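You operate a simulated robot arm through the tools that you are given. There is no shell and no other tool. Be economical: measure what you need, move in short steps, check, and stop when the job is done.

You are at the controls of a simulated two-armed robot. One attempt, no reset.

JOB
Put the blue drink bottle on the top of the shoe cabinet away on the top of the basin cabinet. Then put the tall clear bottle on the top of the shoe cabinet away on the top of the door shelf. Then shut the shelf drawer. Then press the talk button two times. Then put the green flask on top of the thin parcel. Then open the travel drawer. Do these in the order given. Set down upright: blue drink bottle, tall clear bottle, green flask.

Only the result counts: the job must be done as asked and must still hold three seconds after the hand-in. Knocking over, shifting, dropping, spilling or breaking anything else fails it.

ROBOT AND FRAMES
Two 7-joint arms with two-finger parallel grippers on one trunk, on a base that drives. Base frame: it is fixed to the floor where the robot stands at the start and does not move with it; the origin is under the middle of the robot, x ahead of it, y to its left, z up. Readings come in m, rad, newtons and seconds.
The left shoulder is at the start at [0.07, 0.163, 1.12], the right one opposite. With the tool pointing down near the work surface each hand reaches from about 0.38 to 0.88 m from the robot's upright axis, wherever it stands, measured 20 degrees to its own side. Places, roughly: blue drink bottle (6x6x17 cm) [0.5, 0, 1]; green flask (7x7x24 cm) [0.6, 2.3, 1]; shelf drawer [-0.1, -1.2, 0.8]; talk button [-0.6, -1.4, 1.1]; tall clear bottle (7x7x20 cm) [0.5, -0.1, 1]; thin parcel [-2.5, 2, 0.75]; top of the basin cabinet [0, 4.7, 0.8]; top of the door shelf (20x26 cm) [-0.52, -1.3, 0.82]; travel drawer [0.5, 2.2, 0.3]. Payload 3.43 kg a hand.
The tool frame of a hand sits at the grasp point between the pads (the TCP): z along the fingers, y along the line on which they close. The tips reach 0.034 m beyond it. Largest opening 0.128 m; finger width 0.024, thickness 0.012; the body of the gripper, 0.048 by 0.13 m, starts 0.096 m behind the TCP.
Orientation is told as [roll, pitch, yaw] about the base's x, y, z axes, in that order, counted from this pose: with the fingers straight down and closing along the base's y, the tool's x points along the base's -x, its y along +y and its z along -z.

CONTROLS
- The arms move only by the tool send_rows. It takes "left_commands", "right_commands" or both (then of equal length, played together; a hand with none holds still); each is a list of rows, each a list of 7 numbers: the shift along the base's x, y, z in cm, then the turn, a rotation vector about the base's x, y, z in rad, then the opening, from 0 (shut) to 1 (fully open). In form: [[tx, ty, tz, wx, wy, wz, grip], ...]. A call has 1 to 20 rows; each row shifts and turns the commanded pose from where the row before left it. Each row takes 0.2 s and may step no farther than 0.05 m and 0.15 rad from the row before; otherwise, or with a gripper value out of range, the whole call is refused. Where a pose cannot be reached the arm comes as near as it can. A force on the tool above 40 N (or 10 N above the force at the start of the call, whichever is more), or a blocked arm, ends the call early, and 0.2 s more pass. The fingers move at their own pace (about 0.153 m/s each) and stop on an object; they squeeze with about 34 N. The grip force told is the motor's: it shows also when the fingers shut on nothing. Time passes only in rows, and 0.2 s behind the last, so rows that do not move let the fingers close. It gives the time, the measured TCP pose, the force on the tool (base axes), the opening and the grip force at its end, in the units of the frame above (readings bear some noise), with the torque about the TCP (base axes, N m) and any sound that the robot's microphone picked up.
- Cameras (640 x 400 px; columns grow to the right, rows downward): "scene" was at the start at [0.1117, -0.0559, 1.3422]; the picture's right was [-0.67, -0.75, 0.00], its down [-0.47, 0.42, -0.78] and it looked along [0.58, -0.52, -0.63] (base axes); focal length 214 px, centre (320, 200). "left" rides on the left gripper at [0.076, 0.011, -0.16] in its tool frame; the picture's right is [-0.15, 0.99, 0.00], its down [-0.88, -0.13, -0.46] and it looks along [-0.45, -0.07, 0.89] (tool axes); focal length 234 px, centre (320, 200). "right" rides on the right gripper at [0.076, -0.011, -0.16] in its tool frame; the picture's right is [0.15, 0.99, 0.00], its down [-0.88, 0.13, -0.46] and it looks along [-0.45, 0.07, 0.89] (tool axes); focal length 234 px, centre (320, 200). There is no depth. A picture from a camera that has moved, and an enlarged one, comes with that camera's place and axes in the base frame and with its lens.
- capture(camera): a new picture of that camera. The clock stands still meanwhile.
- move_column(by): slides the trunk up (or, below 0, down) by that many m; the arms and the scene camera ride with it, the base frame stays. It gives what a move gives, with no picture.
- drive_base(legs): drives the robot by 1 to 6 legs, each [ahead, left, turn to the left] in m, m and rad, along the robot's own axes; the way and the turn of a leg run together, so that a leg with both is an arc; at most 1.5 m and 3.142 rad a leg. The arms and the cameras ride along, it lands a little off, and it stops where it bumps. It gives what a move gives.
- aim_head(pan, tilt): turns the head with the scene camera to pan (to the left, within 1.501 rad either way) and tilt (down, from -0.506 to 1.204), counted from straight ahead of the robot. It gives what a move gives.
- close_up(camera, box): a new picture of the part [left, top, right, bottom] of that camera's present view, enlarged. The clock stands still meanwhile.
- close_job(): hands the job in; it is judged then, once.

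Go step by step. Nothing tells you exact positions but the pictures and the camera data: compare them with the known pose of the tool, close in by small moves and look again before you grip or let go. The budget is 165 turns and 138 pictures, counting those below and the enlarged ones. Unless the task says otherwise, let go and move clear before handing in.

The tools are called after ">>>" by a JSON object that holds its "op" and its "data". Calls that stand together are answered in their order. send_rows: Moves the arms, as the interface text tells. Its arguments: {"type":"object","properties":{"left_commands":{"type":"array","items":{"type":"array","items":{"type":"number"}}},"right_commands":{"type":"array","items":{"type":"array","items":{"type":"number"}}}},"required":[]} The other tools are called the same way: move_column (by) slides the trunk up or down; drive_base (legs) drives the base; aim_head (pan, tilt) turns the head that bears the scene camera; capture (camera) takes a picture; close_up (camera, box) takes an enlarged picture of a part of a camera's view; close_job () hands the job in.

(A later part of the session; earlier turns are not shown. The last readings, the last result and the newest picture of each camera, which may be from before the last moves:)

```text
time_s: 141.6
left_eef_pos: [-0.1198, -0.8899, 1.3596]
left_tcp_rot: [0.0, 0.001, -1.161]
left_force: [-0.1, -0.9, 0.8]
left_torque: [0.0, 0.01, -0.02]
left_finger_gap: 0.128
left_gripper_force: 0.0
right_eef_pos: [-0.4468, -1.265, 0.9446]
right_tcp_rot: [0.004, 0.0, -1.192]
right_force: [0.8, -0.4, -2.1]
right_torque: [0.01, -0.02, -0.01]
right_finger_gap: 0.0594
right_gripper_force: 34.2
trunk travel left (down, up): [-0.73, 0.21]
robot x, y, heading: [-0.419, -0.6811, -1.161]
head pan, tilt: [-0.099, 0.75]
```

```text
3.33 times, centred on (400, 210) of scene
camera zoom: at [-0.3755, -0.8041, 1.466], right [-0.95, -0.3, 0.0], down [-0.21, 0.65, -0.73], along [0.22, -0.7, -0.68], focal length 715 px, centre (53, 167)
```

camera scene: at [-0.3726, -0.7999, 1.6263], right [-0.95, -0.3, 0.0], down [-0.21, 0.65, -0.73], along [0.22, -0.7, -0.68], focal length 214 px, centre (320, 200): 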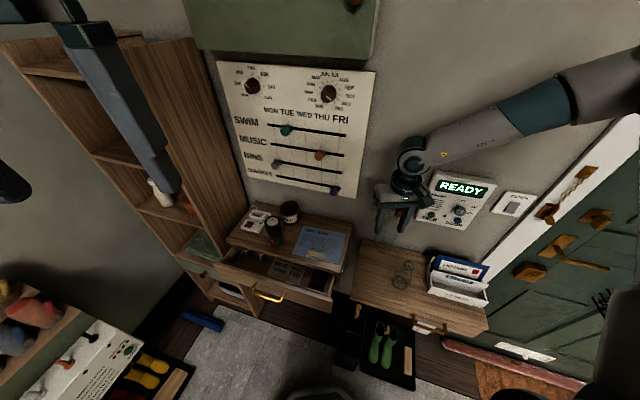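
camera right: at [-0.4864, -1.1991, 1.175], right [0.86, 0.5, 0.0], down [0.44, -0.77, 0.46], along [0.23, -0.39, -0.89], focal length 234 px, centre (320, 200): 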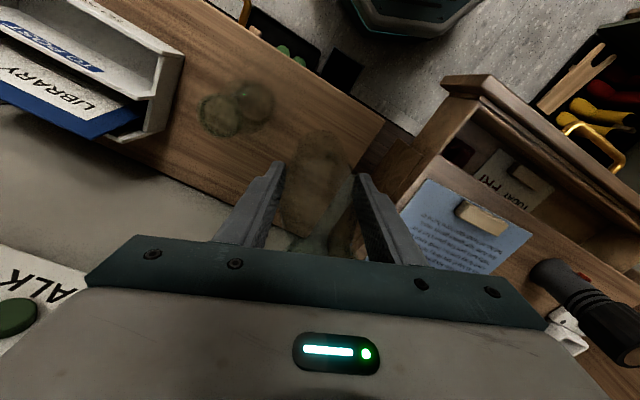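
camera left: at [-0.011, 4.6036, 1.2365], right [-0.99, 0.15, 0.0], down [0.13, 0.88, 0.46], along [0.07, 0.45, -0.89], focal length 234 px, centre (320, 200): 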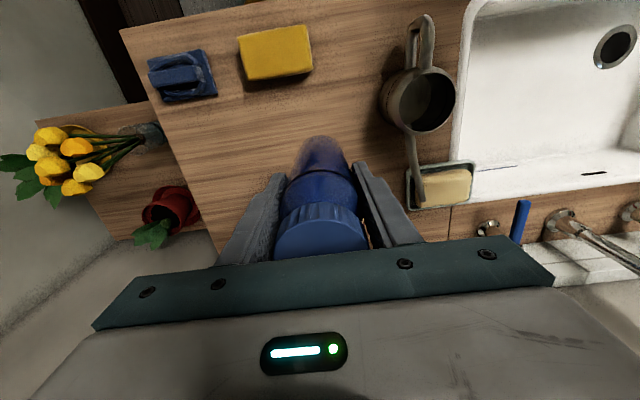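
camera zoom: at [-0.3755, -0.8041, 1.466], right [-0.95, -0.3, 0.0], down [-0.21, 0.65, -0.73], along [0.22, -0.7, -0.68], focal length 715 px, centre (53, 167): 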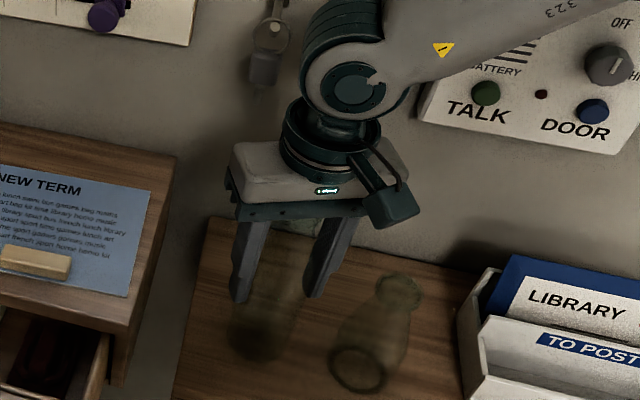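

>>> {"op": "send_rows", "data": {"right_commands": [[0, 0, -0.3, 0, 0, 0, 0.3], [0, 0, -0.3, 0, 0, 0, 0.3], [0, 0, 0, 0, 0, 0, 0.3]]}}

>>> {"op": "send_rows", "data": {"right_commands": [[0, 0, -0.3, 0, 0, 0, 0.3], [0, 0, 0, 0, 0, 0, 0.3]]}}

>>> {"op": "send_rows", "data": {"right_commands": [[0, 0, -0.3, 0, 0, 0, 0.3], [0, 0, 0, 0, 0, 0, 0.3]]}}

```text
time_s: 142.4
left_eef_pos: [-0.1203, -0.8902, 1.3614]
left_tcp_rot: [-0.001, 0.001, -1.162]
left_force: [0.0, 0.1, 0.3]
left_torque: [0.0, 0.01, -0.04]
left_finger_gap: 0.1282
left_gripper_force: 0.0
right_eef_pos: [-0.4471, -1.2642, 0.9399]
right_tcp_rot: [0.004, -0.001, -1.192]
right_force: [0.3, 0.4, -1.8]
right_torque: [0.02, 0.0, -0.01]
right_finger_gap: 0.0594
right_gripper_force: 33.8
trunk travel left (down, up): [-0.73, 0.21]
robot x, y, heading: [-0.418, -0.6815, -1.166]
head pan, tilt: [-0.099, 0.75]
```

```text
time_s: 143.0
left_eef_pos: [-0.1202, -0.8903, 1.3611]
left_tcp_rot: [0.0, 0.001, -1.161]
left_force: [0.8, 0.6, -0.3]
left_torque: [0.0, -0.03, -0.02]
left_finger_gap: 0.1278
left_gripper_force: 0.1
right_eef_pos: [-0.4463, -1.2662, 0.9367]
right_tcp_rot: [0.003, 0.0, -1.192]
right_force: [1.1, 0.4, -2.5]
right_torque: [0.03, 0.0, 0.01]
right_finger_gap: 0.0595
right_gripper_force: 33.6
trunk travel left (down, up): [-0.73, 0.21]
robot x, y, heading: [-0.419, -0.6819, -1.162]
head pan, tilt: [-0.099, 0.75]
```

```text
time_s: 143.6
left_eef_pos: [-0.1209, -0.8887, 1.3613]
left_tcp_rot: [0.0, 0.0, -1.162]
left_force: [0.3, 0.1, 0.0]
left_torque: [-0.02, -0.01, -0.01]
left_finger_gap: 0.1279
left_gripper_force: 0.0
right_eef_pos: [-0.4459, -1.2647, 0.9335]
right_tcp_rot: [0.006, -0.001, -1.19]
right_force: [-1.1, 0.2, 6.7]
right_torque: [0.01, 0.3, 0.01]
right_finger_gap: 0.0594
right_gripper_force: 33.6
trunk travel left (down, up): [-0.73, 0.21]
robot x, y, heading: [-0.4182, -0.6823, -1.163]
head pan, tilt: [-0.099, 0.75]
```

Contact is made at z 0.9335. I'll open modestly and look before rising.

>>> {"op": "send_rows", "data": {"right_commands": [[0, 0, -0.1, 0, 0, 0, 0.3], [0, 0, 0, 0, 0, 0, 0.52], [0, 0, 0, 0, 0, 0, 0.62], [0, 0, 0, 0, 0, 0, 0.62], [0, 0, 0, 0, 0, 0, 0.62]]}}

>>> {"op": "close_up", "data": {"camera": "scene", "box": [330, 150, 470, 270]}}

```text
time_s: 144.8
left_eef_pos: [-0.1204, -0.89, 1.3605]
left_tcp_rot: [0.0, -0.001, -1.163]
left_force: [-0.6, 0.5, -0.6]
left_torque: [0.0, 0.0, 0.02]
left_finger_gap: 0.128
left_gripper_force: 0.1
right_eef_pos: [-0.4467, -1.266, 0.9331]
right_tcp_rot: [0.003, 0.0, -1.192]
right_force: [0.1, -1.0, 0.5]
right_torque: [0.02, 0.03, -0.01]
right_finger_gap: 0.0795
right_gripper_force: 0.0
trunk travel left (down, up): [-0.73, 0.21]
robot x, y, heading: [-0.4166, -0.6805, -1.161]
head pan, tilt: [-0.099, 0.75]
```

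```text
3.33 times, centred on (400, 210) of scene
camera zoom: at [-0.3754, -0.8039, 1.466], right [-0.95, -0.3, 0.0], down [-0.21, 0.65, -0.73], along [0.22, -0.7, -0.68], focal length 715 px, centre (53, 167)
```

zoom: 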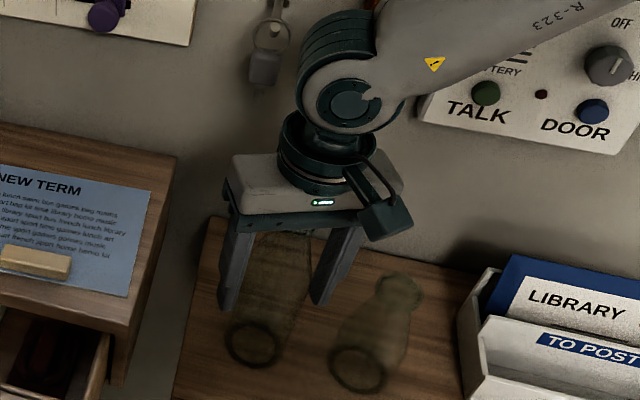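

Released and standing. I'll raise the column straight up to clear it.

>>> {"op": "move_column", "data": {"by": 0.19}}

>>> {"op": "drive_base", "data": {"legs": [[-0.25, 0, 0], [0, 0, -0.4]]}}

>>> {"op": "capture", "data": {"camera": "scene"}}

```text
time_s: 146.9
left_eef_pos: [-0.119, -0.8894, 1.5518]
left_tcp_rot: [0.001, -0.001, -1.163]
left_force: [-0.3, 0.6, 0.1]
left_torque: [-0.03, 0.0, 0.01]
left_finger_gap: 0.1281
left_gripper_force: 0.0
right_eef_pos: [-0.4455, -1.2659, 1.1221]
right_tcp_rot: [0.003, -0.001, -1.193]
right_force: [-0.3, -0.1, 0.7]
right_torque: [-0.05, -0.01, 0.03]
right_finger_gap: 0.0792
right_gripper_force: 0.1
trunk travel left (down, up): [-0.92, 0.02]
robot x, y, heading: [-0.4167, -0.6793, -1.16]
head pan, tilt: [-0.099, 0.75]
```

```text
time_s: 149.9
left_eef_pos: [-0.3221, -0.7586, 1.5505]
left_tcp_rot: [-0.002, 0.0, -1.56]
left_force: [-0.6, 0.0, -0.6]
left_torque: [0.01, 0.01, 0.0]
left_finger_gap: 0.128
left_gripper_force: 0.1
right_eef_pos: [-0.7697, -0.979, 1.1236]
right_tcp_rot: [0.003, 0.002, -1.591]
right_force: [0.9, -0.1, 0.9]
right_torque: [0.03, 0.04, -0.01]
right_finger_gap: 0.0793
right_gripper_force: 0.0
trunk travel left (down, up): [-0.92, 0.02]
robot x, y, heading: [-0.518, -0.4476, -1.56]
head pan, tilt: [-0.099, 0.75]
```

```text
77 pictures are left
camera scene: at [-0.5248, -0.5818, 1.656], right [-1.0, 0.09, 0.0], down [0.06, 0.68, -0.73], along [-0.07, -0.73, -0.68], focal length 214 px, centre (320, 200)
```

scene: 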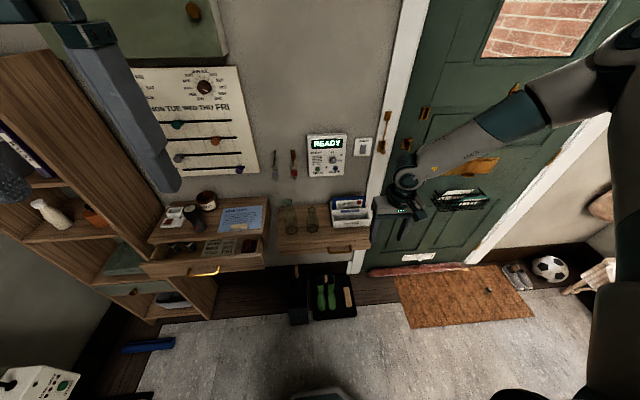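

Both glass bottles stand on the door shelf. Next is the drawer: I'll retract the right hand, shift left, lower the trunk, and bring the closed left hand in front of the drawer.

>>> {"op": "send_rows", "data": {"left_commands": [[0, 0, 0, 0, 0, 0, 0], [0, 0, 0, 0, 0, 0, 0], [0, 0, 0, 0, 0, 0, 0], [0, 0, 0, 0, 0, 0, 0], [0, 0, 0, 0, 0, 0, 0]], "right_commands": [[0, 4, 2, 0, 0, 0, 0.6], [0, 4, 2, 0, 0, 0, 0.2], [0, 4, 2, 0, 0, 0, 0], [0, 3, 2, 0, 0, 0, 0], [0, 0, 0, 0, 0, 0, 0]]}}

>>> {"op": "drive_base", "data": {"legs": [[0.05, 0.23, 0]]}}

>>> {"op": "move_column", "data": {"by": -0.3}}

>>> {"op": "aim_head", "data": {"pan": 0.3, "tilt": 0.75}}

>>> {"op": "capture", "data": {"camera": "scene"}}

>>> {"op": "capture", "data": {"camera": "left"}}

```text
time_s: 151.1
left_eef_pos: [-0.3226, -0.7571, 1.551]
left_tcp_rot: [0.002, 0.001, -1.561]
left_force: [0.6, -0.2, 0.0]
left_torque: [0.01, 0.01, -0.03]
left_finger_gap: 0.0
left_gripper_force: 33.2
right_eef_pos: [-0.768, -0.834, 1.2021]
right_tcp_rot: [0.003, 0.003, -1.589]
right_force: [0.1, 0.3, -0.1]
right_torque: [-0.02, 0.0, 0.01]
right_finger_gap: 0.0001
right_gripper_force: 33.3
right hand out of reach, approached as far as the arm can: row 4
trunk travel left (down, up): [-0.92, 0.02]
robot x, y, heading: [-0.5168, -0.453, -1.558]
head pan, tilt: [-0.099, 0.75]
```

```text
time_s: 152.9
left_eef_pos: [-0.0997, -0.8034, 1.5513]
left_tcp_rot: [0.004, -0.001, -1.562]
left_force: [-0.5, 0.4, 0.0]
left_torque: [0.0, -0.05, 0.05]
left_finger_gap: 0.0
left_gripper_force: 32.9
right_eef_pos: [-0.5451, -0.879, 1.2007]
right_tcp_rot: [0.007, 0.002, -1.593]
right_force: [-0.1, 0.4, 0.6]
right_torque: [-0.03, -0.07, 0.02]
right_finger_gap: 0.0
right_gripper_force: 33.3
trunk travel left (down, up): [-0.92, 0.02]
robot x, y, heading: [-0.2878, -0.4955, -1.562]
head pan, tilt: [-0.099, 0.75]
```

```text
time_s: 155.9
left_eef_pos: [-0.0948, -0.8053, 1.2508]
left_tcp_rot: [-0.001, 0.001, -1.562]
left_force: [-0.4, -0.1, 0.9]
left_torque: [-0.05, 0.02, 0.01]
left_finger_gap: 0.0
left_gripper_force: 33.4
right_eef_pos: [-0.5412, -0.8803, 0.9018]
right_tcp_rot: [0.005, 0.001, -1.592]
right_force: [0.5, 0.6, 0.9]
right_torque: [0.0, 0.01, 0.01]
right_finger_gap: 0.0
right_gripper_force: 33.3
trunk travel left (down, up): [-0.62, 0.32]
robot x, y, heading: [-0.2867, -0.496, -1.564]
head pan, tilt: [-0.099, 0.75]
```

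```text
time_s: 156.7
left_eef_pos: [-0.0942, -0.8052, 1.2514]
left_tcp_rot: [0.0, -0.001, -1.562]
left_force: [0.3, -0.5, 0.2]
left_torque: [0.02, 0.01, 0.03]
left_finger_gap: 0.0001
left_gripper_force: 33.0
right_eef_pos: [-0.5414, -0.881, 0.9014]
right_tcp_rot: [0.002, 0.002, -1.591]
right_force: [0.4, 0.1, -0.5]
right_torque: [0.02, -0.01, 0.01]
right_finger_gap: 0.0003
right_gripper_force: 32.8
trunk travel left (down, up): [-0.62, 0.32]
robot x, y, heading: [-0.2893, -0.498, -1.562]
head pan, tilt: [0.3, 0.75]
```

```text
76 pictures are left
camera scene: at [-0.2648, -0.6245, 1.356], right [-0.95, -0.3, 0.0], down [-0.21, 0.65, -0.73], along [0.22, -0.7, -0.68], focal length 214 px, centre (320, 200)
```

scene: 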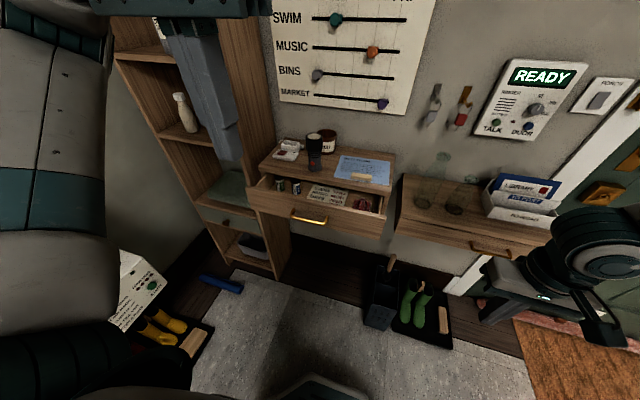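

```text
75 pictures are left
camera left: at [-0.0847, -0.7293, 1.4098], right [0.99, -0.14, 0.0], down [-0.12, -0.88, 0.46], along [-0.06, -0.45, -0.89], focal length 234 px, centre (320, 200)
```

left: 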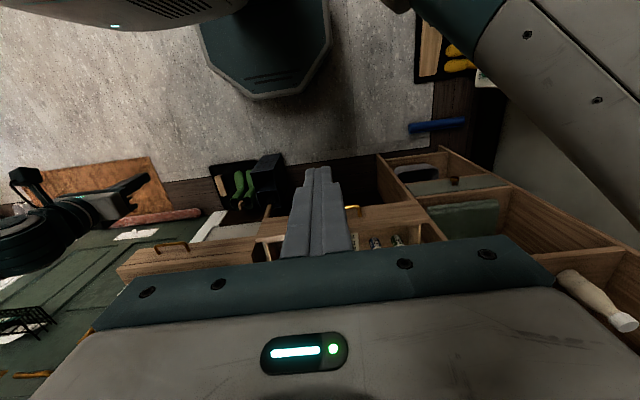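

>>> {"op": "close_up", "data": {"camera": "scene", "box": [220, 120, 420, 260]}}

>>> {"op": "close_up", "data": {"camera": "left", "box": [240, 150, 480, 270]}}

```text
2.86 times, centred on (320, 190) of scene
camera zoom: at [-0.2648, -0.6245, 1.356], right [-0.95, -0.3, 0.0], down [-0.21, 0.65, -0.73], along [0.22, -0.7, -0.68], focal length 613 px, centre (320, 229)
```

zoom: 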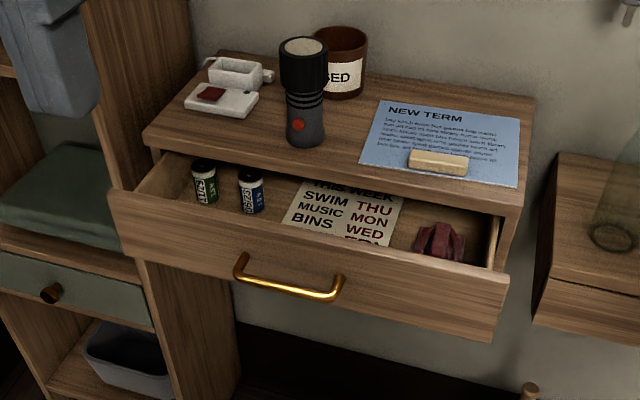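

```text
2.67 times, centred on (360, 210) of left
camera zoom: at [-0.0847, -0.7293, 1.4098], right [0.99, -0.14, 0.0], down [-0.12, -0.88, 0.46], along [-0.06, -0.45, -0.89], focal length 624 px, centre (213, 173)
```

zoom: 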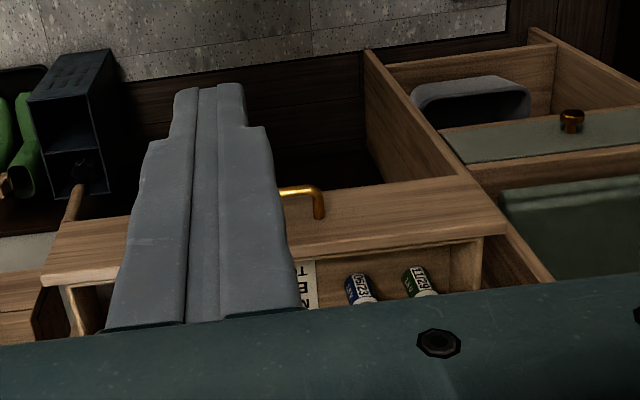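

The drawer front is at y≈-1.19, about 10 cm open, with its handle centred at x≈-0.06. I'll drive a bit closer and lower the closed left fingers in front, right of the handle at x≈-0.17.

>>> {"op": "drive_base", "data": {"legs": [[0.12, 0, 0]]}}

>>> {"op": "send_rows", "data": {"left_commands": [[-3.5, -3.5, 0, 0, 0, 0, 0], [-4, -2.5, 0, 0, 0, 0, 0], [0, 0, -4.8, 0, 0, 0, 0], [0, 0, -4.8, 0, 0, 0, 0], [0, 0, -4.8, 0, 0, 0, 0], [0, 0, -4.8, 0, 0, 0, 0], [0, 0, -4.8, 0, 0, 0, 0], [0, 0, -4.8, 0, 0, 0, 0], [0, 0, -4.8, 0, 0, 0, 0], [0, 0, -4.8, 0, 0, 0, 0], [0, 0, -4.8, 0, 0, 0, 0], [0, 0, -4.8, 0, 0, 0, 0], [0, 0, 0, 0, 0, 0, 0]]}}

>>> {"op": "capture", "data": {"camera": "scene"}}

>>> {"op": "capture", "data": {"camera": "left"}}

```text
time_s: 158.0
left_eef_pos: [-0.0939, -0.9254, 1.2512]
left_tcp_rot: [-0.001, -0.002, -1.567]
left_force: [-0.1, -1.0, 0.6]
left_torque: [0.03, -0.02, -0.04]
left_finger_gap: 0.0001
left_gripper_force: 33.2
right_eef_pos: [-0.5411, -0.9982, 0.9014]
right_tcp_rot: [0.003, 0.001, -1.596]
right_force: [-0.1, -0.2, -0.1]
right_torque: [0.01, 0.02, 0.0]
right_finger_gap: 0.0
right_gripper_force: 32.5
trunk travel left (down, up): [-0.62, 0.32]
robot x, y, heading: [-0.2881, -0.6177, -1.572]
head pan, tilt: [0.3, 0.75]
```

```text
time_s: 160.8
left_eef_pos: [-0.17, -0.9875, 0.7703]
left_tcp_rot: [0.002, 0.0, -1.566]
left_force: [-0.1, -0.4, -0.1]
left_torque: [-0.01, 0.01, -0.01]
left_finger_gap: 0.0
left_gripper_force: 32.9
right_eef_pos: [-0.5417, -0.9994, 0.9009]
right_tcp_rot: [0.006, 0.001, -1.596]
right_force: [-0.5, -0.8, 0.1]
right_torque: [-0.01, 0.05, 0.01]
right_finger_gap: 0.0001
right_gripper_force: 33.2
trunk travel left (down, up): [-0.62, 0.32]
robot x, y, heading: [-0.286, -0.6156, -1.562]
head pan, tilt: [0.3, 0.75]
```

```text
72 pictures are left
camera scene: at [-0.2644, -0.7446, 1.3561], right [-0.95, -0.3, 0.0], down [-0.21, 0.65, -0.73], along [0.22, -0.7, -0.68], focal length 214 px, centre (320, 200)
```

scene: 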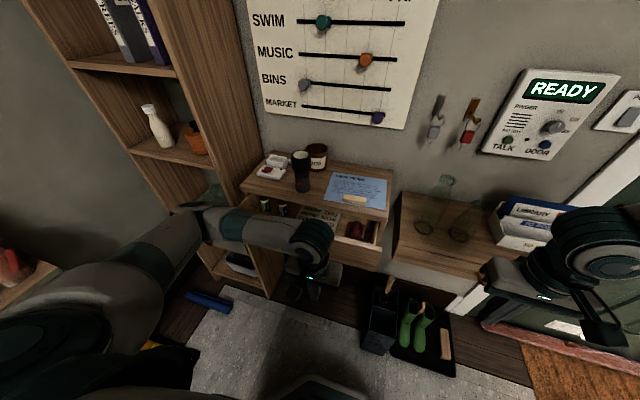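

```text
71 pictures are left
camera left: at [-0.1607, -0.9104, 0.9289], right [0.99, -0.14, 0.0], down [-0.13, -0.88, 0.46], along [-0.06, -0.45, -0.89], focal length 234 px, centre (320, 200)
```

left: 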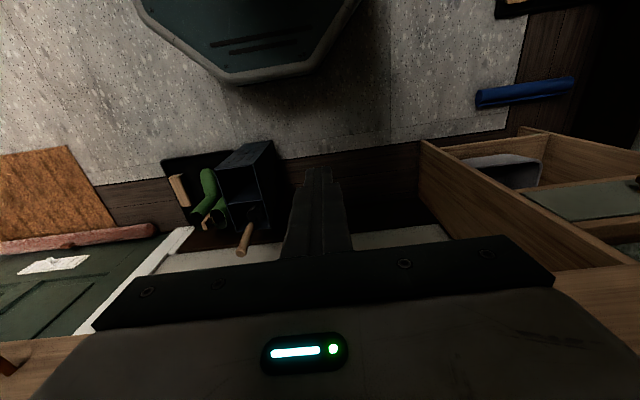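

The fingers are in front of the drawer at the right height. I'll advance to near contact, then push slowly.

>>> {"op": "send_rows", "data": {"left_commands": [[0, -4, 0, 0, 0, 0, 0], [0, -4, 0, 0, 0, 0, 0], [0, -4, 0, 0, 0, 0, 0], [0, -3, 0, 0, 0, 0, 0], [0, -1, 0, 0, 0, 0, 0], [0, -1, 0, 0, 0, 0, 0], [0, -1, 0, 0, 0, 0, 0], [0, -1, 0, 0, 0, 0, 0], [0, 0, 0, 0, 0, 0, 0]]}}

>>> {"op": "close_up", "data": {"camera": "scene", "box": [220, 120, 420, 300]}}

```text
time_s: 162.2
left_eef_pos: [-0.1699, -1.1432, 0.7703]
left_tcp_rot: [0.001, 0.011, -1.574]
left_force: [0.6, 31.2, 14.6]
left_torque: [-3.92, -0.12, 0.54]
left_finger_gap: 0.0
left_gripper_force: 33.0
right_eef_pos: [-0.5401, -0.9957, 0.903]
right_tcp_rot: [0.006, -0.002, -1.592]
right_force: [0.4, 0.8, 0.7]
right_torque: [0.06, 0.01, 0.01]
right_finger_gap: 0.0
right_gripper_force: 33.4
trunk travel left (down, up): [-0.62, 0.32]
robot x, y, heading: [-0.2857, -0.6135, -1.567]
head pan, tilt: [0.3, 0.75]
stopped in row 7 (left hand): the force on the tool passed its limit at 51 N (the readings are from after the stop); the commanded pose is now the measured one
```

```text
2.22 times, centred on (320, 210) of scene
camera zoom: at [-0.2638, -0.7398, 1.3568], right [-0.95, -0.3, 0.0], down [-0.21, 0.65, -0.73], along [0.22, -0.7, -0.68], focal length 477 px, centre (320, 178)
```

zoom: 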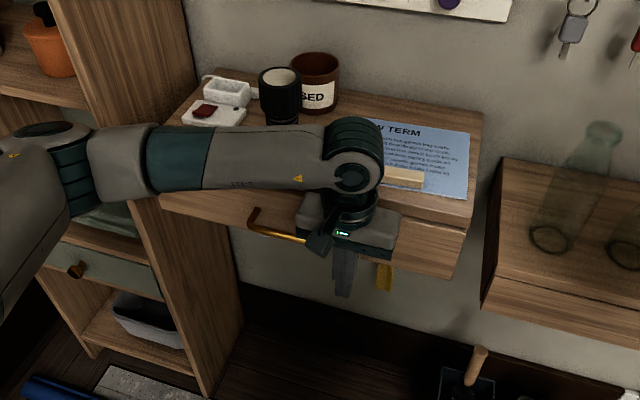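

The drawer looks nearly flush. I'll back the hand off and look closely.

>>> {"op": "send_rows", "data": {"left_commands": [[0, 3, 0, 0, 0, 0, 0], [0, 4, 0, 0, 0, 0, 0], [0, 4, 0, 0, 0, 0, 0], [0, 4, 0, 0, 0, 0, 0], [0, 0, 0, 0, 0, 0, 0]]}}

>>> {"op": "close_up", "data": {"camera": "scene", "box": [220, 120, 420, 300]}}

>>> {"op": "close_up", "data": {"camera": "left", "box": [0, 150, 640, 400]}}

```text
time_s: 163.4
left_eef_pos: [-0.1678, -0.9986, 0.7684]
left_tcp_rot: [0.002, 0.011, -1.572]
left_force: [1.0, -0.3, -0.1]
left_torque: [0.0, -0.03, -0.03]
left_finger_gap: 0.0
left_gripper_force: 32.9
right_eef_pos: [-0.5409, -0.9988, 0.9012]
right_tcp_rot: [0.007, 0.002, -1.595]
right_force: [0.4, 0.6, 0.6]
right_torque: [0.02, 0.01, 0.0]
right_finger_gap: 0.0
right_gripper_force: 32.7
trunk travel left (down, up): [-0.62, 0.32]
robot x, y, heading: [-0.2882, -0.6187, -1.562]
head pan, tilt: [0.3, 0.75]
```

```text
2.22 times, centred on (320, 210) of scene
camera zoom: at [-0.264, -0.7445, 1.356], right [-0.95, -0.3, 0.0], down [-0.21, 0.65, -0.73], along [0.22, -0.7, -0.68], focal length 477 px, centre (320, 178)
```

zoom: 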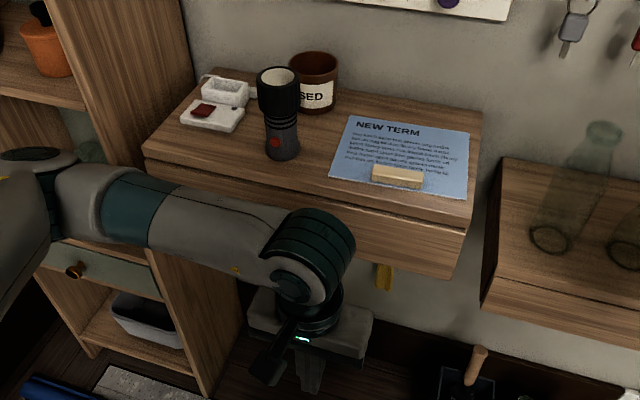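

```text
1.00 times, centred on (320, 275) of left (not enlarged: the box is as wide or as high as the picture)
camera zoom: at [-0.1592, -0.9247, 0.9276], right [0.99, -0.15, 0.0], down [-0.13, -0.89, 0.45], along [-0.07, -0.44, -0.9], focal length 234 px, centre (320, 125)
```

zoom: 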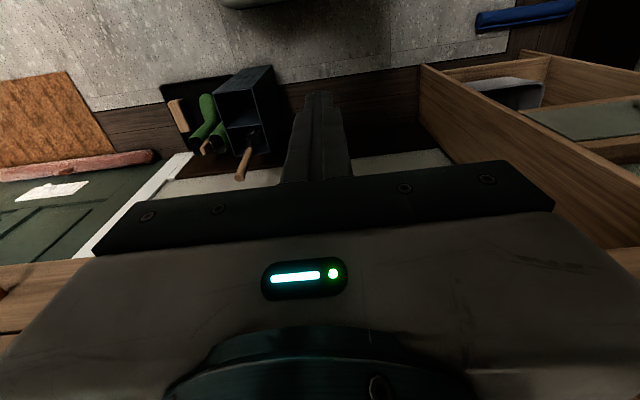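

>>> {"op": "close_up", "data": {"camera": "scene", "box": [340, 180, 400, 250]}}

>>> {"op": "close_up", "data": {"camera": "scene", "box": [460, 60, 640, 240]}}

```text
5.71 times, centred on (370, 215) of scene
camera zoom: at [-0.264, -0.7445, 1.356], right [-0.95, -0.3, 0.0], down [-0.21, 0.65, -0.73], along [0.22, -0.7, -0.68], focal length 1226 px, centre (34, 114)
```

zoom: 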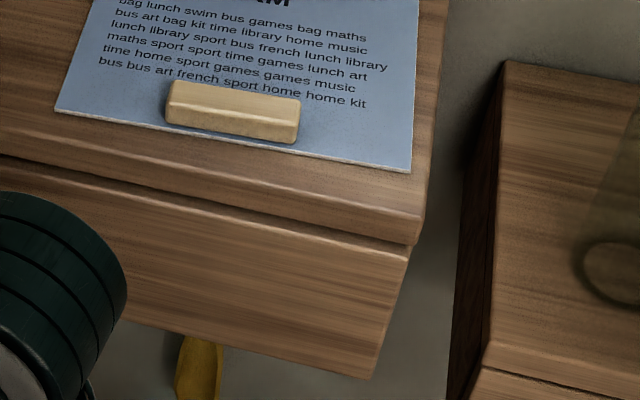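

```text
2.22 times, centred on (550, 150) of scene
camera zoom: at [-0.264, -0.7445, 1.356], right [-0.95, -0.3, 0.0], down [-0.21, 0.65, -0.73], along [0.22, -0.7, -0.68], focal length 477 px, centre (-191, 311)
```

zoom: 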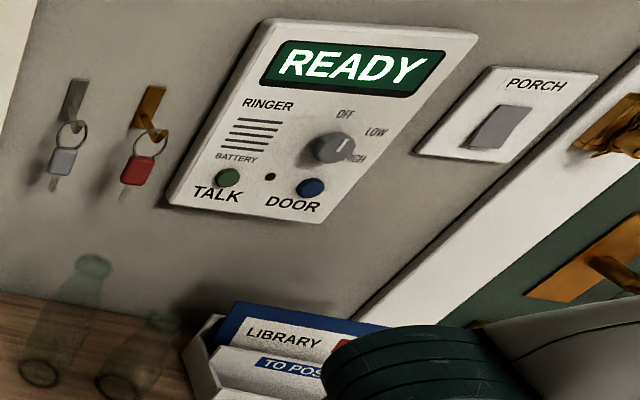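

The drawer is shut. The TALK button triangulates to about (-0.588, -1.41, 1.08). I'll raise the closed right hand and tilt it forward about 0.9 rad in front of the button.

>>> {"op": "send_rows", "data": {"right_commands": [[-1, 0, 4.5, 0, 0, 0, 0], [-1, 0, 4.5, 0, 0, 0, 0], [-1, 0, 4.5, 0, 0, 0, 0], [-1, 0, 4.5, 0, 0, 0, 0], [-0.7, 0, 4.5, 0, 0, 0, 0], [0, 0, 0, -0.15, 0, 0, 0], [0, 0, 0, -0.15, 0, 0, 0], [0, 0, 0, -0.15, 0, 0, 0], [0, 0, 0, -0.15, 0, 0, 0], [0, 0, 0, -0.15, 0, 0, 0], [0, 0, 0, -0.15, 0, 0, 0], [0, 0, 0, 0, 0, 0, 0]]}}

>>> {"op": "aim_head", "data": {"pan": -0.4, "tilt": 0.45}}

>>> {"op": "capture", "data": {"camera": "scene"}}

>>> {"op": "capture", "data": {"camera": "right"}}

```text
time_s: 166.0
left_eef_pos: [-0.1688, -0.9994, 0.7673]
left_tcp_rot: [0.002, 0.011, -1.572]
left_force: [0.5, 0.2, 0.2]
left_torque: [0.0, 0.01, 0.01]
left_finger_gap: 0.0003
left_gripper_force: 33.0
right_eef_pos: [-0.6178, -1.0781, 1.2074]
right_tcp_rot: [0.032, -0.895, -1.606]
right_force: [0.6, 0.4, 0.5]
right_torque: [-0.01, 0.0, -0.01]
right_finger_gap: 0.0001
right_gripper_force: 32.9
right hand out of reach, approached as far as the arm can: row 8, 9, 10, 11
trunk travel left (down, up): [-0.62, 0.32]
robot x, y, heading: [-0.2899, -0.6161, -1.562]
head pan, tilt: [0.3, 0.75]
```

```text
time_s: 167.1
left_eef_pos: [-0.1678, -0.9986, 0.7678]
left_tcp_rot: [0.002, 0.01, -1.572]
left_force: [0.3, -0.5, -0.4]
left_torque: [0.01, -0.01, -0.07]
left_finger_gap: 0.0
left_gripper_force: 33.3
right_eef_pos: [-0.6188, -1.0769, 1.2083]
right_tcp_rot: [0.033, -0.892, -1.607]
right_force: [-0.2, 0.4, -0.4]
right_torque: [-0.02, -0.01, -0.03]
right_finger_gap: 0.0
right_gripper_force: 32.7
trunk travel left (down, up): [-0.62, 0.32]
robot x, y, heading: [-0.2829, -0.6175, -1.563]
head pan, tilt: [-0.4, 0.45]
```

```text
65 pictures are left
camera scene: at [-0.3241, -0.7498, 1.3824], right [-0.92, 0.38, 0.0], down [0.17, 0.4, -0.9], along [-0.34, -0.83, -0.44], focal length 214 px, centre (320, 200)
```

scene: 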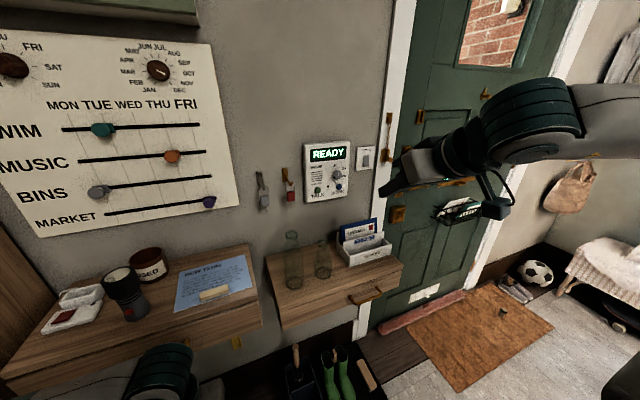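

```text
64 pictures are left
camera right: at [-0.6293, -0.9044, 1.2479], right [0.99, 0.08, -0.09], down [0.11, -0.2, 0.97], along [0.06, -0.98, -0.2], focal length 234 px, centre (320, 200)
```

right: 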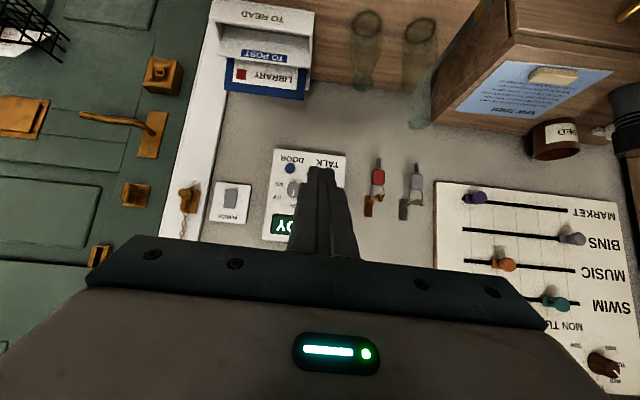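

The hand is tilted forward. I'll advance toward the button, stopping about 7 cm short.

>>> {"op": "send_rows", "data": {"right_commands": [[0.5, -3.7, -1.9, 0, 0, 0, 0], [0.5, -3.7, -1.9, 0, 0, 0, 0], [0.5, -3.7, -1.9, 0, 0, 0, 0], [0.5, -3.7, -1.9, 0, 0, 0, 0], [0.5, -3.7, -1.9, 0, 0, 0, 0], [0.5, -3.5, -1.9, 0, 0, 0, 0], [0, 0, 0, 0, 0, 0, 0]]}}

>>> {"op": "close_up", "data": {"camera": "scene", "box": [260, 120, 420, 280]}}

>>> {"op": "capture", "data": {"camera": "right"}}

```text
time_s: 168.7
left_eef_pos: [-0.1703, -0.9981, 0.7676]
left_tcp_rot: [0.002, 0.011, -1.57]
left_force: [0.1, -0.7, -0.7]
left_torque: [-0.02, 0.02, 0.05]
left_finger_gap: 0.0
left_gripper_force: 32.9
right_eef_pos: [-0.5873, -1.2983, 1.0909]
right_tcp_rot: [0.032, -0.9, -1.608]
right_force: [0.5, 0.9, 0.0]
right_torque: [-0.03, -0.01, 0.02]
right_finger_gap: 0.0
right_gripper_force: 33.3
trunk travel left (down, up): [-0.62, 0.32]
robot x, y, heading: [-0.2865, -0.6151, -1.566]
head pan, tilt: [-0.4, 0.45]
```

```text
2.50 times, centred on (340, 200) of scene
camera zoom: at [-0.3246, -0.7484, 1.3826], right [-0.92, 0.38, 0.0], down [0.17, 0.4, -0.9], along [-0.34, -0.83, -0.43], focal length 536 px, centre (270, 200)
```

zoom: 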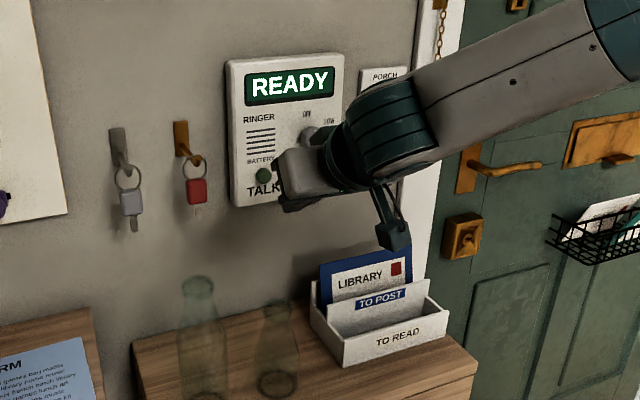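

```text
62 pictures are left
camera right: at [-0.5985, -1.125, 1.131], right [0.99, 0.08, -0.09], down [0.11, -0.19, 0.98], along [0.06, -0.98, -0.2], focal length 234 px, centre (320, 200)
```

right: 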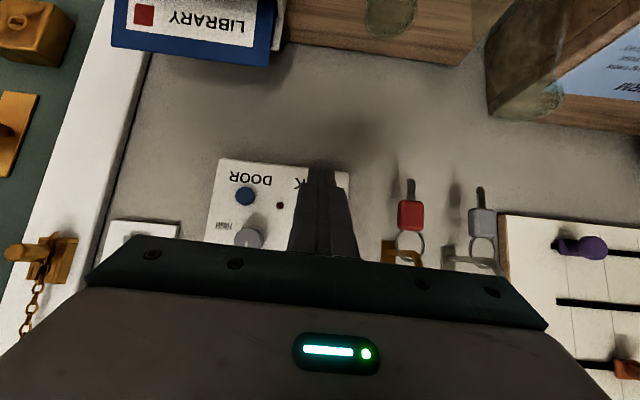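

The fingertip is aligned with TALK to within a few mm. I'll press in gently with small steps.

>>> {"op": "send_rows", "data": {"right_commands": [[0.1, -2, 0, 0, 0, 0, 0], [0, -2, 0, 0, 0, 0, 0], [0, -1, 0, 0, 0, 0, 0], [0, 0, 0, 0, 0, 0, 0]]}}

>>> {"op": "close_up", "data": {"camera": "scene", "box": [290, 130, 370, 220]}}

```text
time_s: 169.7
left_eef_pos: [-0.1701, -0.9978, 0.7681]
left_tcp_rot: [0.002, 0.01, -1.571]
left_force: [-0.3, 0.3, 0.0]
left_torque: [0.04, -0.01, 0.01]
left_finger_gap: 0.0
left_gripper_force: 33.1
right_eef_pos: [-0.5876, -1.3479, 1.093]
right_tcp_rot: [0.032, -0.898, -1.607]
right_force: [0.6, 0.0, 0.1]
right_torque: [0.03, 0.02, -0.02]
right_finger_gap: 0.0
right_gripper_force: 33.0
trunk travel left (down, up): [-0.62, 0.32]
robot x, y, heading: [-0.2881, -0.6149, -1.561]
head pan, tilt: [-0.4, 0.45]
```

```text
4.44 times, centred on (330, 175) of scene
camera zoom: at [-0.3243, -0.7496, 1.3825], right [-0.92, 0.38, 0.0], down [0.17, 0.4, -0.9], along [-0.34, -0.83, -0.44], focal length 953 px, centre (276, 311)
```

zoom: 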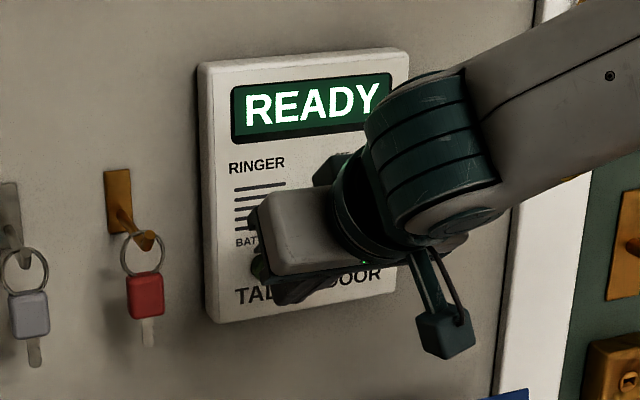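

>>> {"op": "send_rows", "data": {"right_commands": [[0, -1, 0, 0, 0, 0, 0], [0, 0, 0, 0, 0, 0, 0]]}}

>>> {"op": "send_rows", "data": {"right_commands": [[0, -1, 0, 0, 0, 0, 0], [0, 0, 0, 0, 0, 0, 0]]}}

>>> {"op": "send_rows", "data": {"right_commands": [[0, -0.5, 0, 0, 0, 0, 0], [0, 0, 0, 0, 0, 0, 0]]}}

```text
time_s: 170.3
left_eef_pos: [-0.1689, -0.9987, 0.768]
left_tcp_rot: [0.001, 0.012, -1.571]
left_force: [-0.6, -0.3, -0.7]
left_torque: [0.02, -0.03, 0.03]
left_finger_gap: 0.0002
left_gripper_force: 33.0
right_eef_pos: [-0.5875, -1.3572, 1.0902]
right_tcp_rot: [0.034, -0.897, -1.609]
right_force: [0.6, -0.2, 0.5]
right_torque: [0.0, -0.02, -0.01]
right_finger_gap: 0.0001
right_gripper_force: 32.7
trunk travel left (down, up): [-0.62, 0.32]
robot x, y, heading: [-0.2878, -0.6131, -1.561]
head pan, tilt: [-0.4, 0.45]
```

```text
time_s: 170.9
left_eef_pos: [-0.17, -0.9998, 0.7681]
left_tcp_rot: [0.0, 0.011, -1.57]
left_force: [0.7, 0.5, 0.9]
left_torque: [-0.02, 0.01, -0.06]
left_finger_gap: 0.0
left_gripper_force: 33.4
right_eef_pos: [-0.5873, -1.3672, 1.0913]
right_tcp_rot: [0.034, -0.897, -1.606]
right_force: [0.7, 0.0, 0.1]
right_torque: [0.01, 0.01, -0.05]
right_finger_gap: 0.0001
right_gripper_force: 32.7
trunk travel left (down, up): [-0.62, 0.32]
robot x, y, heading: [-0.2897, -0.6143, -1.562]
head pan, tilt: [-0.4, 0.45]
```

```text
time_s: 171.5
left_eef_pos: [-0.1686, -0.9978, 0.767]
left_tcp_rot: [0.002, 0.012, -1.572]
left_force: [1.0, 0.6, -0.2]
left_torque: [0.01, 0.0, -0.02]
left_finger_gap: 0.0
left_gripper_force: 33.1
right_eef_pos: [-0.587, -1.3729, 1.0909]
right_tcp_rot: [0.033, -0.897, -1.607]
right_force: [-0.5, 1.1, 0.0]
right_torque: [0.03, 0.0, -0.02]
right_finger_gap: 0.0002
right_gripper_force: 32.8
trunk travel left (down, up): [-0.62, 0.32]
robot x, y, heading: [-0.2867, -0.6124, -1.571]
head pan, tilt: [-0.4, 0.45]
```

>>> {"op": "send_rows", "data": {"right_commands": [[0, -0.5, 0, 0, 0, 0, 0], [0, 0, 0, 0, 0, 0, 0]]}}

>>> {"op": "send_rows", "data": {"right_commands": [[0, -0.5, 0, 0, 0, 0, 0], [0, 0, 0, 0, 0, 0, 0]]}}

>>> {"op": "send_rows", "data": {"right_commands": [[0, -0.4, 0, 0, 0, 0, 0], [0, 0, 0, 0, 0, 0, 0]]}}

```text
time_s: 172.1
left_eef_pos: [-0.1689, -0.9987, 0.768]
left_tcp_rot: [0.0, 0.011, -1.572]
left_force: [0.5, 0.4, 0.7]
left_torque: [0.0, 0.0, -0.02]
left_finger_gap: 0.0001
left_gripper_force: 32.6
right_eef_pos: [-0.586, -1.3761, 1.0922]
right_tcp_rot: [0.035, -0.897, -1.609]
right_force: [-0.3, 10.7, -4.1]
right_torque: [0.2, -0.04, 0.0]
right_finger_gap: 0.0
right_gripper_force: 33.0
trunk travel left (down, up): [-0.62, 0.32]
robot x, y, heading: [-0.2869, -0.6178, -1.562]
head pan, tilt: [-0.4, 0.45]
heard: click
```

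```text
time_s: 172.7
left_eef_pos: [-0.1701, -0.9964, 0.7687]
left_tcp_rot: [0.002, 0.008, -1.571]
left_force: [0.6, -0.3, -0.5]
left_torque: [0.0, 0.01, 0.0]
left_finger_gap: 0.0001
left_gripper_force: 33.5
right_eef_pos: [-0.5872, -1.378, 1.093]
right_tcp_rot: [0.034, -0.895, -1.609]
right_force: [2.8, 31.1, -10.8]
right_torque: [0.73, -0.05, 0.12]
right_finger_gap: 0.0003
right_gripper_force: 33.2
trunk travel left (down, up): [-0.62, 0.32]
robot x, y, heading: [-0.2888, -0.6153, -1.562]
head pan, tilt: [-0.4, 0.45]
```

```text
time_s: 173.1
left_eef_pos: [-0.1709, -0.9953, 0.7704]
left_tcp_rot: [-0.001, 0.007, -1.574]
left_force: [-0.4, -0.1, 0.2]
left_torque: [0.03, 0.0, 0.0]
left_finger_gap: 0.0003
left_gripper_force: 33.4
right_eef_pos: [-0.5876, -1.3785, 1.0934]
right_tcp_rot: [0.035, -0.893, -1.608]
right_force: [-1.3, 29.8, 9.0]
right_torque: [0.07, -0.13, -0.07]
right_finger_gap: 0.0
right_gripper_force: 32.9
trunk travel left (down, up): [-0.62, 0.32]
robot x, y, heading: [-0.2842, -0.6118, -1.564]
head pan, tilt: [-0.4, 0.45]
stopped in row 2 (right hand): the force on the tool passed its limit at 44 N (the readings are from after the stop); the commanded pose is now the measured one
```

One click was heard. I'll back off 3 cm to release and check the display.

>>> {"op": "send_rows", "data": {"right_commands": [[0, 1.5, 0, 0, 0, 0, 0], [0, 1.5, 0, 0, 0, 0, 0], [0, 0, 0, 0, 0, 0, 0]]}}

>>> {"op": "close_up", "data": {"camera": "scene", "box": [290, 130, 370, 220]}}

```text
time_s: 173.9
left_eef_pos: [-0.1705, -0.9987, 0.7672]
left_tcp_rot: [0.002, 0.012, -1.569]
left_force: [1.2, 0.4, 0.2]
left_torque: [-0.02, 0.01, 0.01]
left_finger_gap: 0.0
left_gripper_force: 32.7
right_eef_pos: [-0.5877, -1.3551, 1.0902]
right_tcp_rot: [0.031, -0.89, -1.605]
right_force: [1.0, 0.7, 0.1]
right_torque: [0.05, -0.01, -0.01]
right_finger_gap: 0.0
right_gripper_force: 33.4
trunk travel left (down, up): [-0.62, 0.32]
robot x, y, heading: [-0.2869, -0.6146, -1.562]
head pan, tilt: [-0.4, 0.45]
```

```text
4.44 times, centred on (330, 175) of scene
camera zoom: at [-0.3241, -0.7505, 1.3823], right [-0.92, 0.38, 0.0], down [0.17, 0.4, -0.9], along [-0.35, -0.83, -0.44], focal length 953 px, centre (276, 311)
```

zoom: 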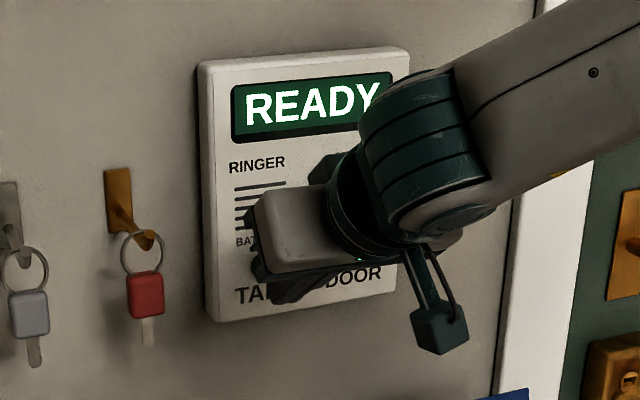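

I'll press a second time the same way.

>>> {"op": "send_rows", "data": {"right_commands": [[0, -1, 0, 0, 0, 0, 0], [0, -0.8, 0, 0, 0, 0, 0], [0, -0.5, 0, 0, 0, 0, 0], [0, 0, 0, 0, 0, 0, 0]]}}

```text
time_s: 174.9
left_eef_pos: [-0.1696, -0.9984, 0.7679]
left_tcp_rot: [0.0, 0.011, -1.573]
left_force: [0.6, 1.0, -1.4]
left_torque: [0.0, 0.03, 0.03]
left_finger_gap: 0.0
left_gripper_force: 33.3
right_eef_pos: [-0.5872, -1.3755, 1.0899]
right_tcp_rot: [0.034, -0.889, -1.607]
right_force: [-0.4, 5.8, -2.1]
right_torque: [0.19, -0.06, 0.02]
right_finger_gap: 0.0004
right_gripper_force: 32.8
trunk travel left (down, up): [-0.62, 0.32]
robot x, y, heading: [-0.2875, -0.616, -1.567]
head pan, tilt: [-0.4, 0.45]
heard: click
```

The second click was heard. I'll withdraw the right hand, level it, and raise the left hand.

>>> {"op": "send_rows", "data": {"right_commands": [[0, 4, 0, 0, 0, 0, 0], [0, 4, 1, 0, 0, 0, 0], [0, 4, 1, 0, 0, 0, 0], [0, 4, 1, 0, 0, 0, 0], [0, 4, 1, 0, 0, 0, 0], [0, 2, 0, 0, 0, 0, 0], [0, 0, 0, 0.15, 0, 0, 0], [0, 0, 0, 0.15, 0, 0, 0], [0, 0, 0, 0.15, 0, 0, 0], [0, 0, 0, 0.15, 0, 0, 0], [0, 0, 0, 0.15, 0, 0, 0], [0, 0, 0, 0.14, 0, 0, 0], [0, 0, 0, 0, 0, 0, 0.5]], "left_commands": [[0, 4, 2, 0, 0, 0, 0], [0, 2, 4, 0, 0, 0, 0], [0, 0, 4, 0, 0, 0, 0], [0, 0, 4, 0, 0, 0, 0], [0, 0, 4, 0, 0, 0, 0], [0, 0, 4, 0, 0, 0, 0], [0, 0, 4, 0, 0, 0, 0], [0, 0, 4, 0, 0, 0, 0], [0, 0, 4, 0, 0, 0, 0], [0, 0, 0, 0, 0, 0, 0], [0, 0, 0, 0, 0, 0, 0], [0, 0, 0, 0, 0, 0, 0], [0, 0, 0, 0, 0, 0, 0]]}}

>>> {"op": "drive_base", "data": {"legs": [[-0.5, 0, 0]]}}

>>> {"op": "capture", "data": {"camera": "scene"}}

```text
time_s: 177.7
left_eef_pos: [-0.1801, -0.9583, 1.1031]
left_tcp_rot: [0.001, 0.011, -1.573]
left_force: [0.5, 0.0, 0.4]
left_torque: [0.03, 0.01, 0.01]
left_finger_gap: 0.0003
left_gripper_force: 32.9
left hand out of reach, approached as far as the arm can: row 2, 3
right_eef_pos: [-0.5865, -1.1564, 1.1306]
right_tcp_rot: [0.003, 0.001, -1.593]
right_force: [0.0, 0.2, 1.0]
right_torque: [-0.01, 0.01, 0.02]
right_finger_gap: 0.064
right_gripper_force: 0.0
trunk travel left (down, up): [-0.62, 0.32]
robot x, y, heading: [-0.2847, -0.6152, -1.565]
head pan, tilt: [-0.4, 0.45]
```

```text
time_s: 180.7
left_eef_pos: [-0.1833, -0.4542, 1.1034]
left_tcp_rot: [0.004, 0.01, -1.576]
left_force: [-0.3, 0.1, 0.6]
left_torque: [-0.01, -0.03, -0.01]
left_finger_gap: 0.0
left_gripper_force: 33.3
right_eef_pos: [-0.5902, -0.6509, 1.1298]
right_tcp_rot: [0.007, -0.002, -1.598]
right_force: [-0.7, -0.5, 0.0]
right_torque: [-0.04, -0.03, -0.01]
right_finger_gap: 0.064
right_gripper_force: 0.1
trunk travel left (down, up): [-0.62, 0.32]
robot x, y, heading: [-0.2866, -0.1101, -1.568]
head pan, tilt: [-0.4, 0.45]
```

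```text
59 pictures are left
camera scene: at [-0.3269, -0.2439, 1.3824], right [-0.92, 0.39, 0.0], down [0.17, 0.4, -0.9], along [-0.35, -0.83, -0.44], focal length 214 px, centre (320, 200)
```

scene: 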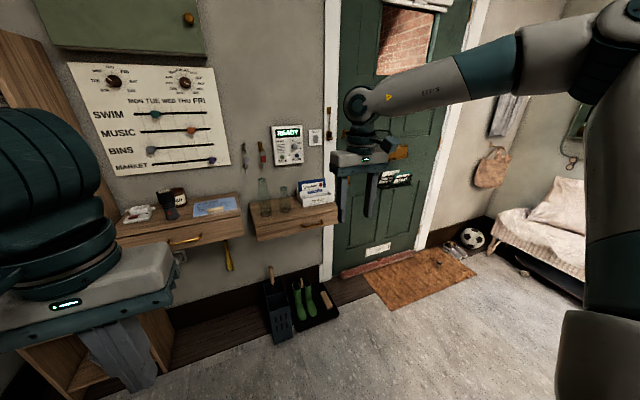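

Everything is in place here. I'll move back into the corridor and drive backward to the flask cabinet, then turn to face it.

>>> {"op": "drive_base", "data": {"legs": [[0, -0.62, 0], [-1.3, 0, 0], [-0.7, 0, 0], [0, 0, 1.568]]}}

>>> {"op": "aim_head", "data": {"pan": 0, "tilt": 0.45}}

>>> {"op": "capture", "data": {"camera": "scene"}}

```text
time_s: 197.4
left_eef_pos: [-0.5851, 1.9525, 1.1028]
left_tcp_rot: [0.002, 0.011, 0.028]
left_force: [0.1, 0.2, 0.6]
left_torque: [-0.01, 0.0, -0.02]
left_finger_gap: 0.0
left_gripper_force: 33.2
right_eef_pos: [-0.3763, 1.5528, 1.1291]
right_tcp_rot: [0.005, 0.0, 0.004]
right_force: [0.4, 0.7, 0.0]
right_torque: [-0.03, 0.03, -0.04]
right_finger_gap: 0.064
right_gripper_force: 0.1
trunk travel left (down, up): [-0.62, 0.32]
robot x, y, heading: [-0.9244, 1.8342, 0.034]
head pan, tilt: [-0.4, 0.45]
```

```text
time_s: 198.3
left_eef_pos: [-0.5864, 1.9531, 1.1028]
left_tcp_rot: [0.003, 0.011, 0.025]
left_force: [-0.2, 0.7, -0.6]
left_torque: [-0.01, 0.0, 0.04]
left_finger_gap: 0.0
left_gripper_force: 33.4
right_eef_pos: [-0.3767, 1.5533, 1.1293]
right_tcp_rot: [0.004, 0.0, 0.004]
right_force: [-0.9, 0.2, -0.7]
right_torque: [-0.02, 0.0, -0.02]
right_finger_gap: 0.0641
right_gripper_force: 0.2
trunk travel left (down, up): [-0.62, 0.32]
robot x, y, heading: [-0.9274, 1.8382, 0.034]
head pan, tilt: [0.0, 0.45]
```

```text
58 pictures are left
camera scene: at [-0.7868, 1.8436, 1.3825], right [0.03, -1.0, 0.0], down [-0.44, -0.01, -0.9], along [0.9, 0.03, -0.44], focal length 214 px, centre (320, 200)
```

scene: 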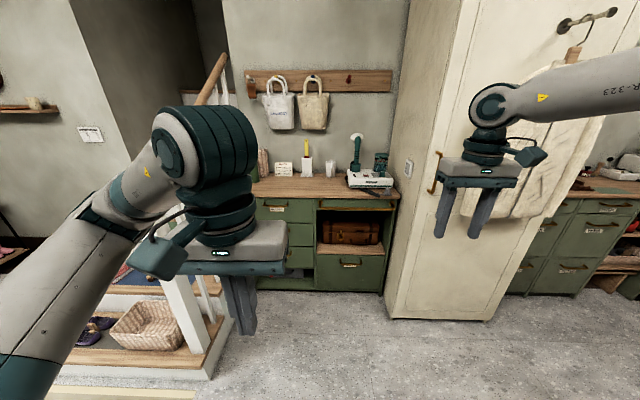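

>>> {"op": "close_up", "data": {"camera": "scene", "box": [240, 120, 410, 300]}}

>>> {"op": "send_rows", "data": {"left_commands": [[-3, -4, 2, 0, 0, 0, 0.5], [0, -4, 2, 0, 0, 0, 1], [0, -4, 2, 0, 0, 0, 1], [0, -4, 0, 0, 0, 0, 1], [0, 0, 0, 0, 0, 0, 1]]}}

>>> {"op": "drive_base", "data": {"legs": [[0, 0.2, 0]]}}

>>> {"op": "capture", "data": {"camera": "scene"}}

```text
2.22 times, centred on (325, 210) of scene
camera zoom: at [-0.7868, 1.8436, 1.3825], right [0.03, -1.0, 0.0], down [-0.44, -0.01, -0.9], along [0.9, 0.03, -0.44], focal length 477 px, centre (309, 178)
```

zoom: 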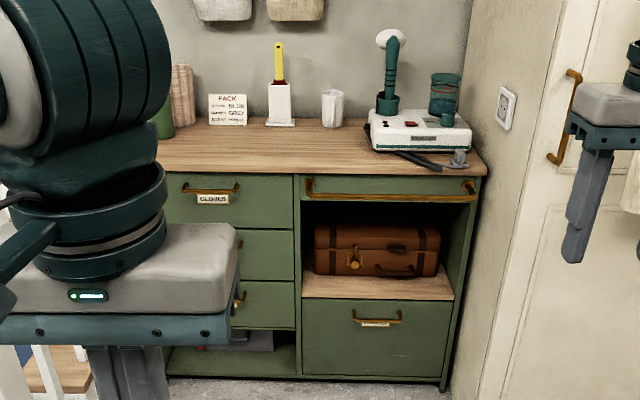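

```text
refused: row 1 steps farther than a row can; nothing moved
```

```text
time_s: 199.8
left_eef_pos: [-0.593, 2.1528, 1.103]
left_tcp_rot: [0.003, 0.01, 0.028]
left_force: [-1.2, -0.2, -0.4]
left_torque: [0.01, 0.0, 0.0]
left_finger_gap: 0.0
left_gripper_force: 33.0
right_eef_pos: [-0.3825, 1.7517, 1.1286]
right_tcp_rot: [0.006, 0.0, 0.005]
right_force: [0.6, 0.3, 0.5]
right_torque: [0.0, -0.04, 0.01]
right_finger_gap: 0.0637
right_gripper_force: 0.0
trunk travel left (down, up): [-0.62, 0.32]
robot x, y, heading: [-0.934, 2.0372, 0.038]
head pan, tilt: [0.0, 0.45]
```

```text
56 pictures are left
camera scene: at [-0.7937, 2.042, 1.3825], right [0.03, -1.0, 0.0], down [-0.44, -0.01, -0.9], along [0.9, 0.03, -0.44], focal length 214 px, centre (320, 200)
```

scene: 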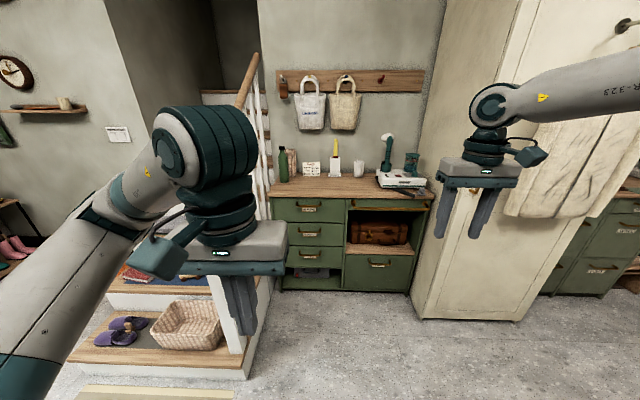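

The flask stands at the left end of the cabinet, near (0.53, 2.32), with something close beside it. I'll take a closer look.

>>> {"op": "close_up", "data": {"camera": "scene", "box": [255, 130, 355, 220]}}

```text
4.44 times, centred on (305, 175) of scene
camera zoom: at [-0.7937, 2.042, 1.3825], right [0.03, -1.0, 0.0], down [-0.44, -0.01, -0.9], along [0.9, 0.03, -0.44], focal length 953 px, centre (387, 311)
```

zoom: 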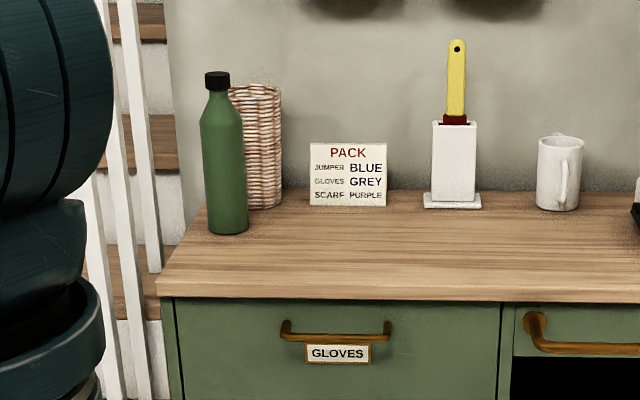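

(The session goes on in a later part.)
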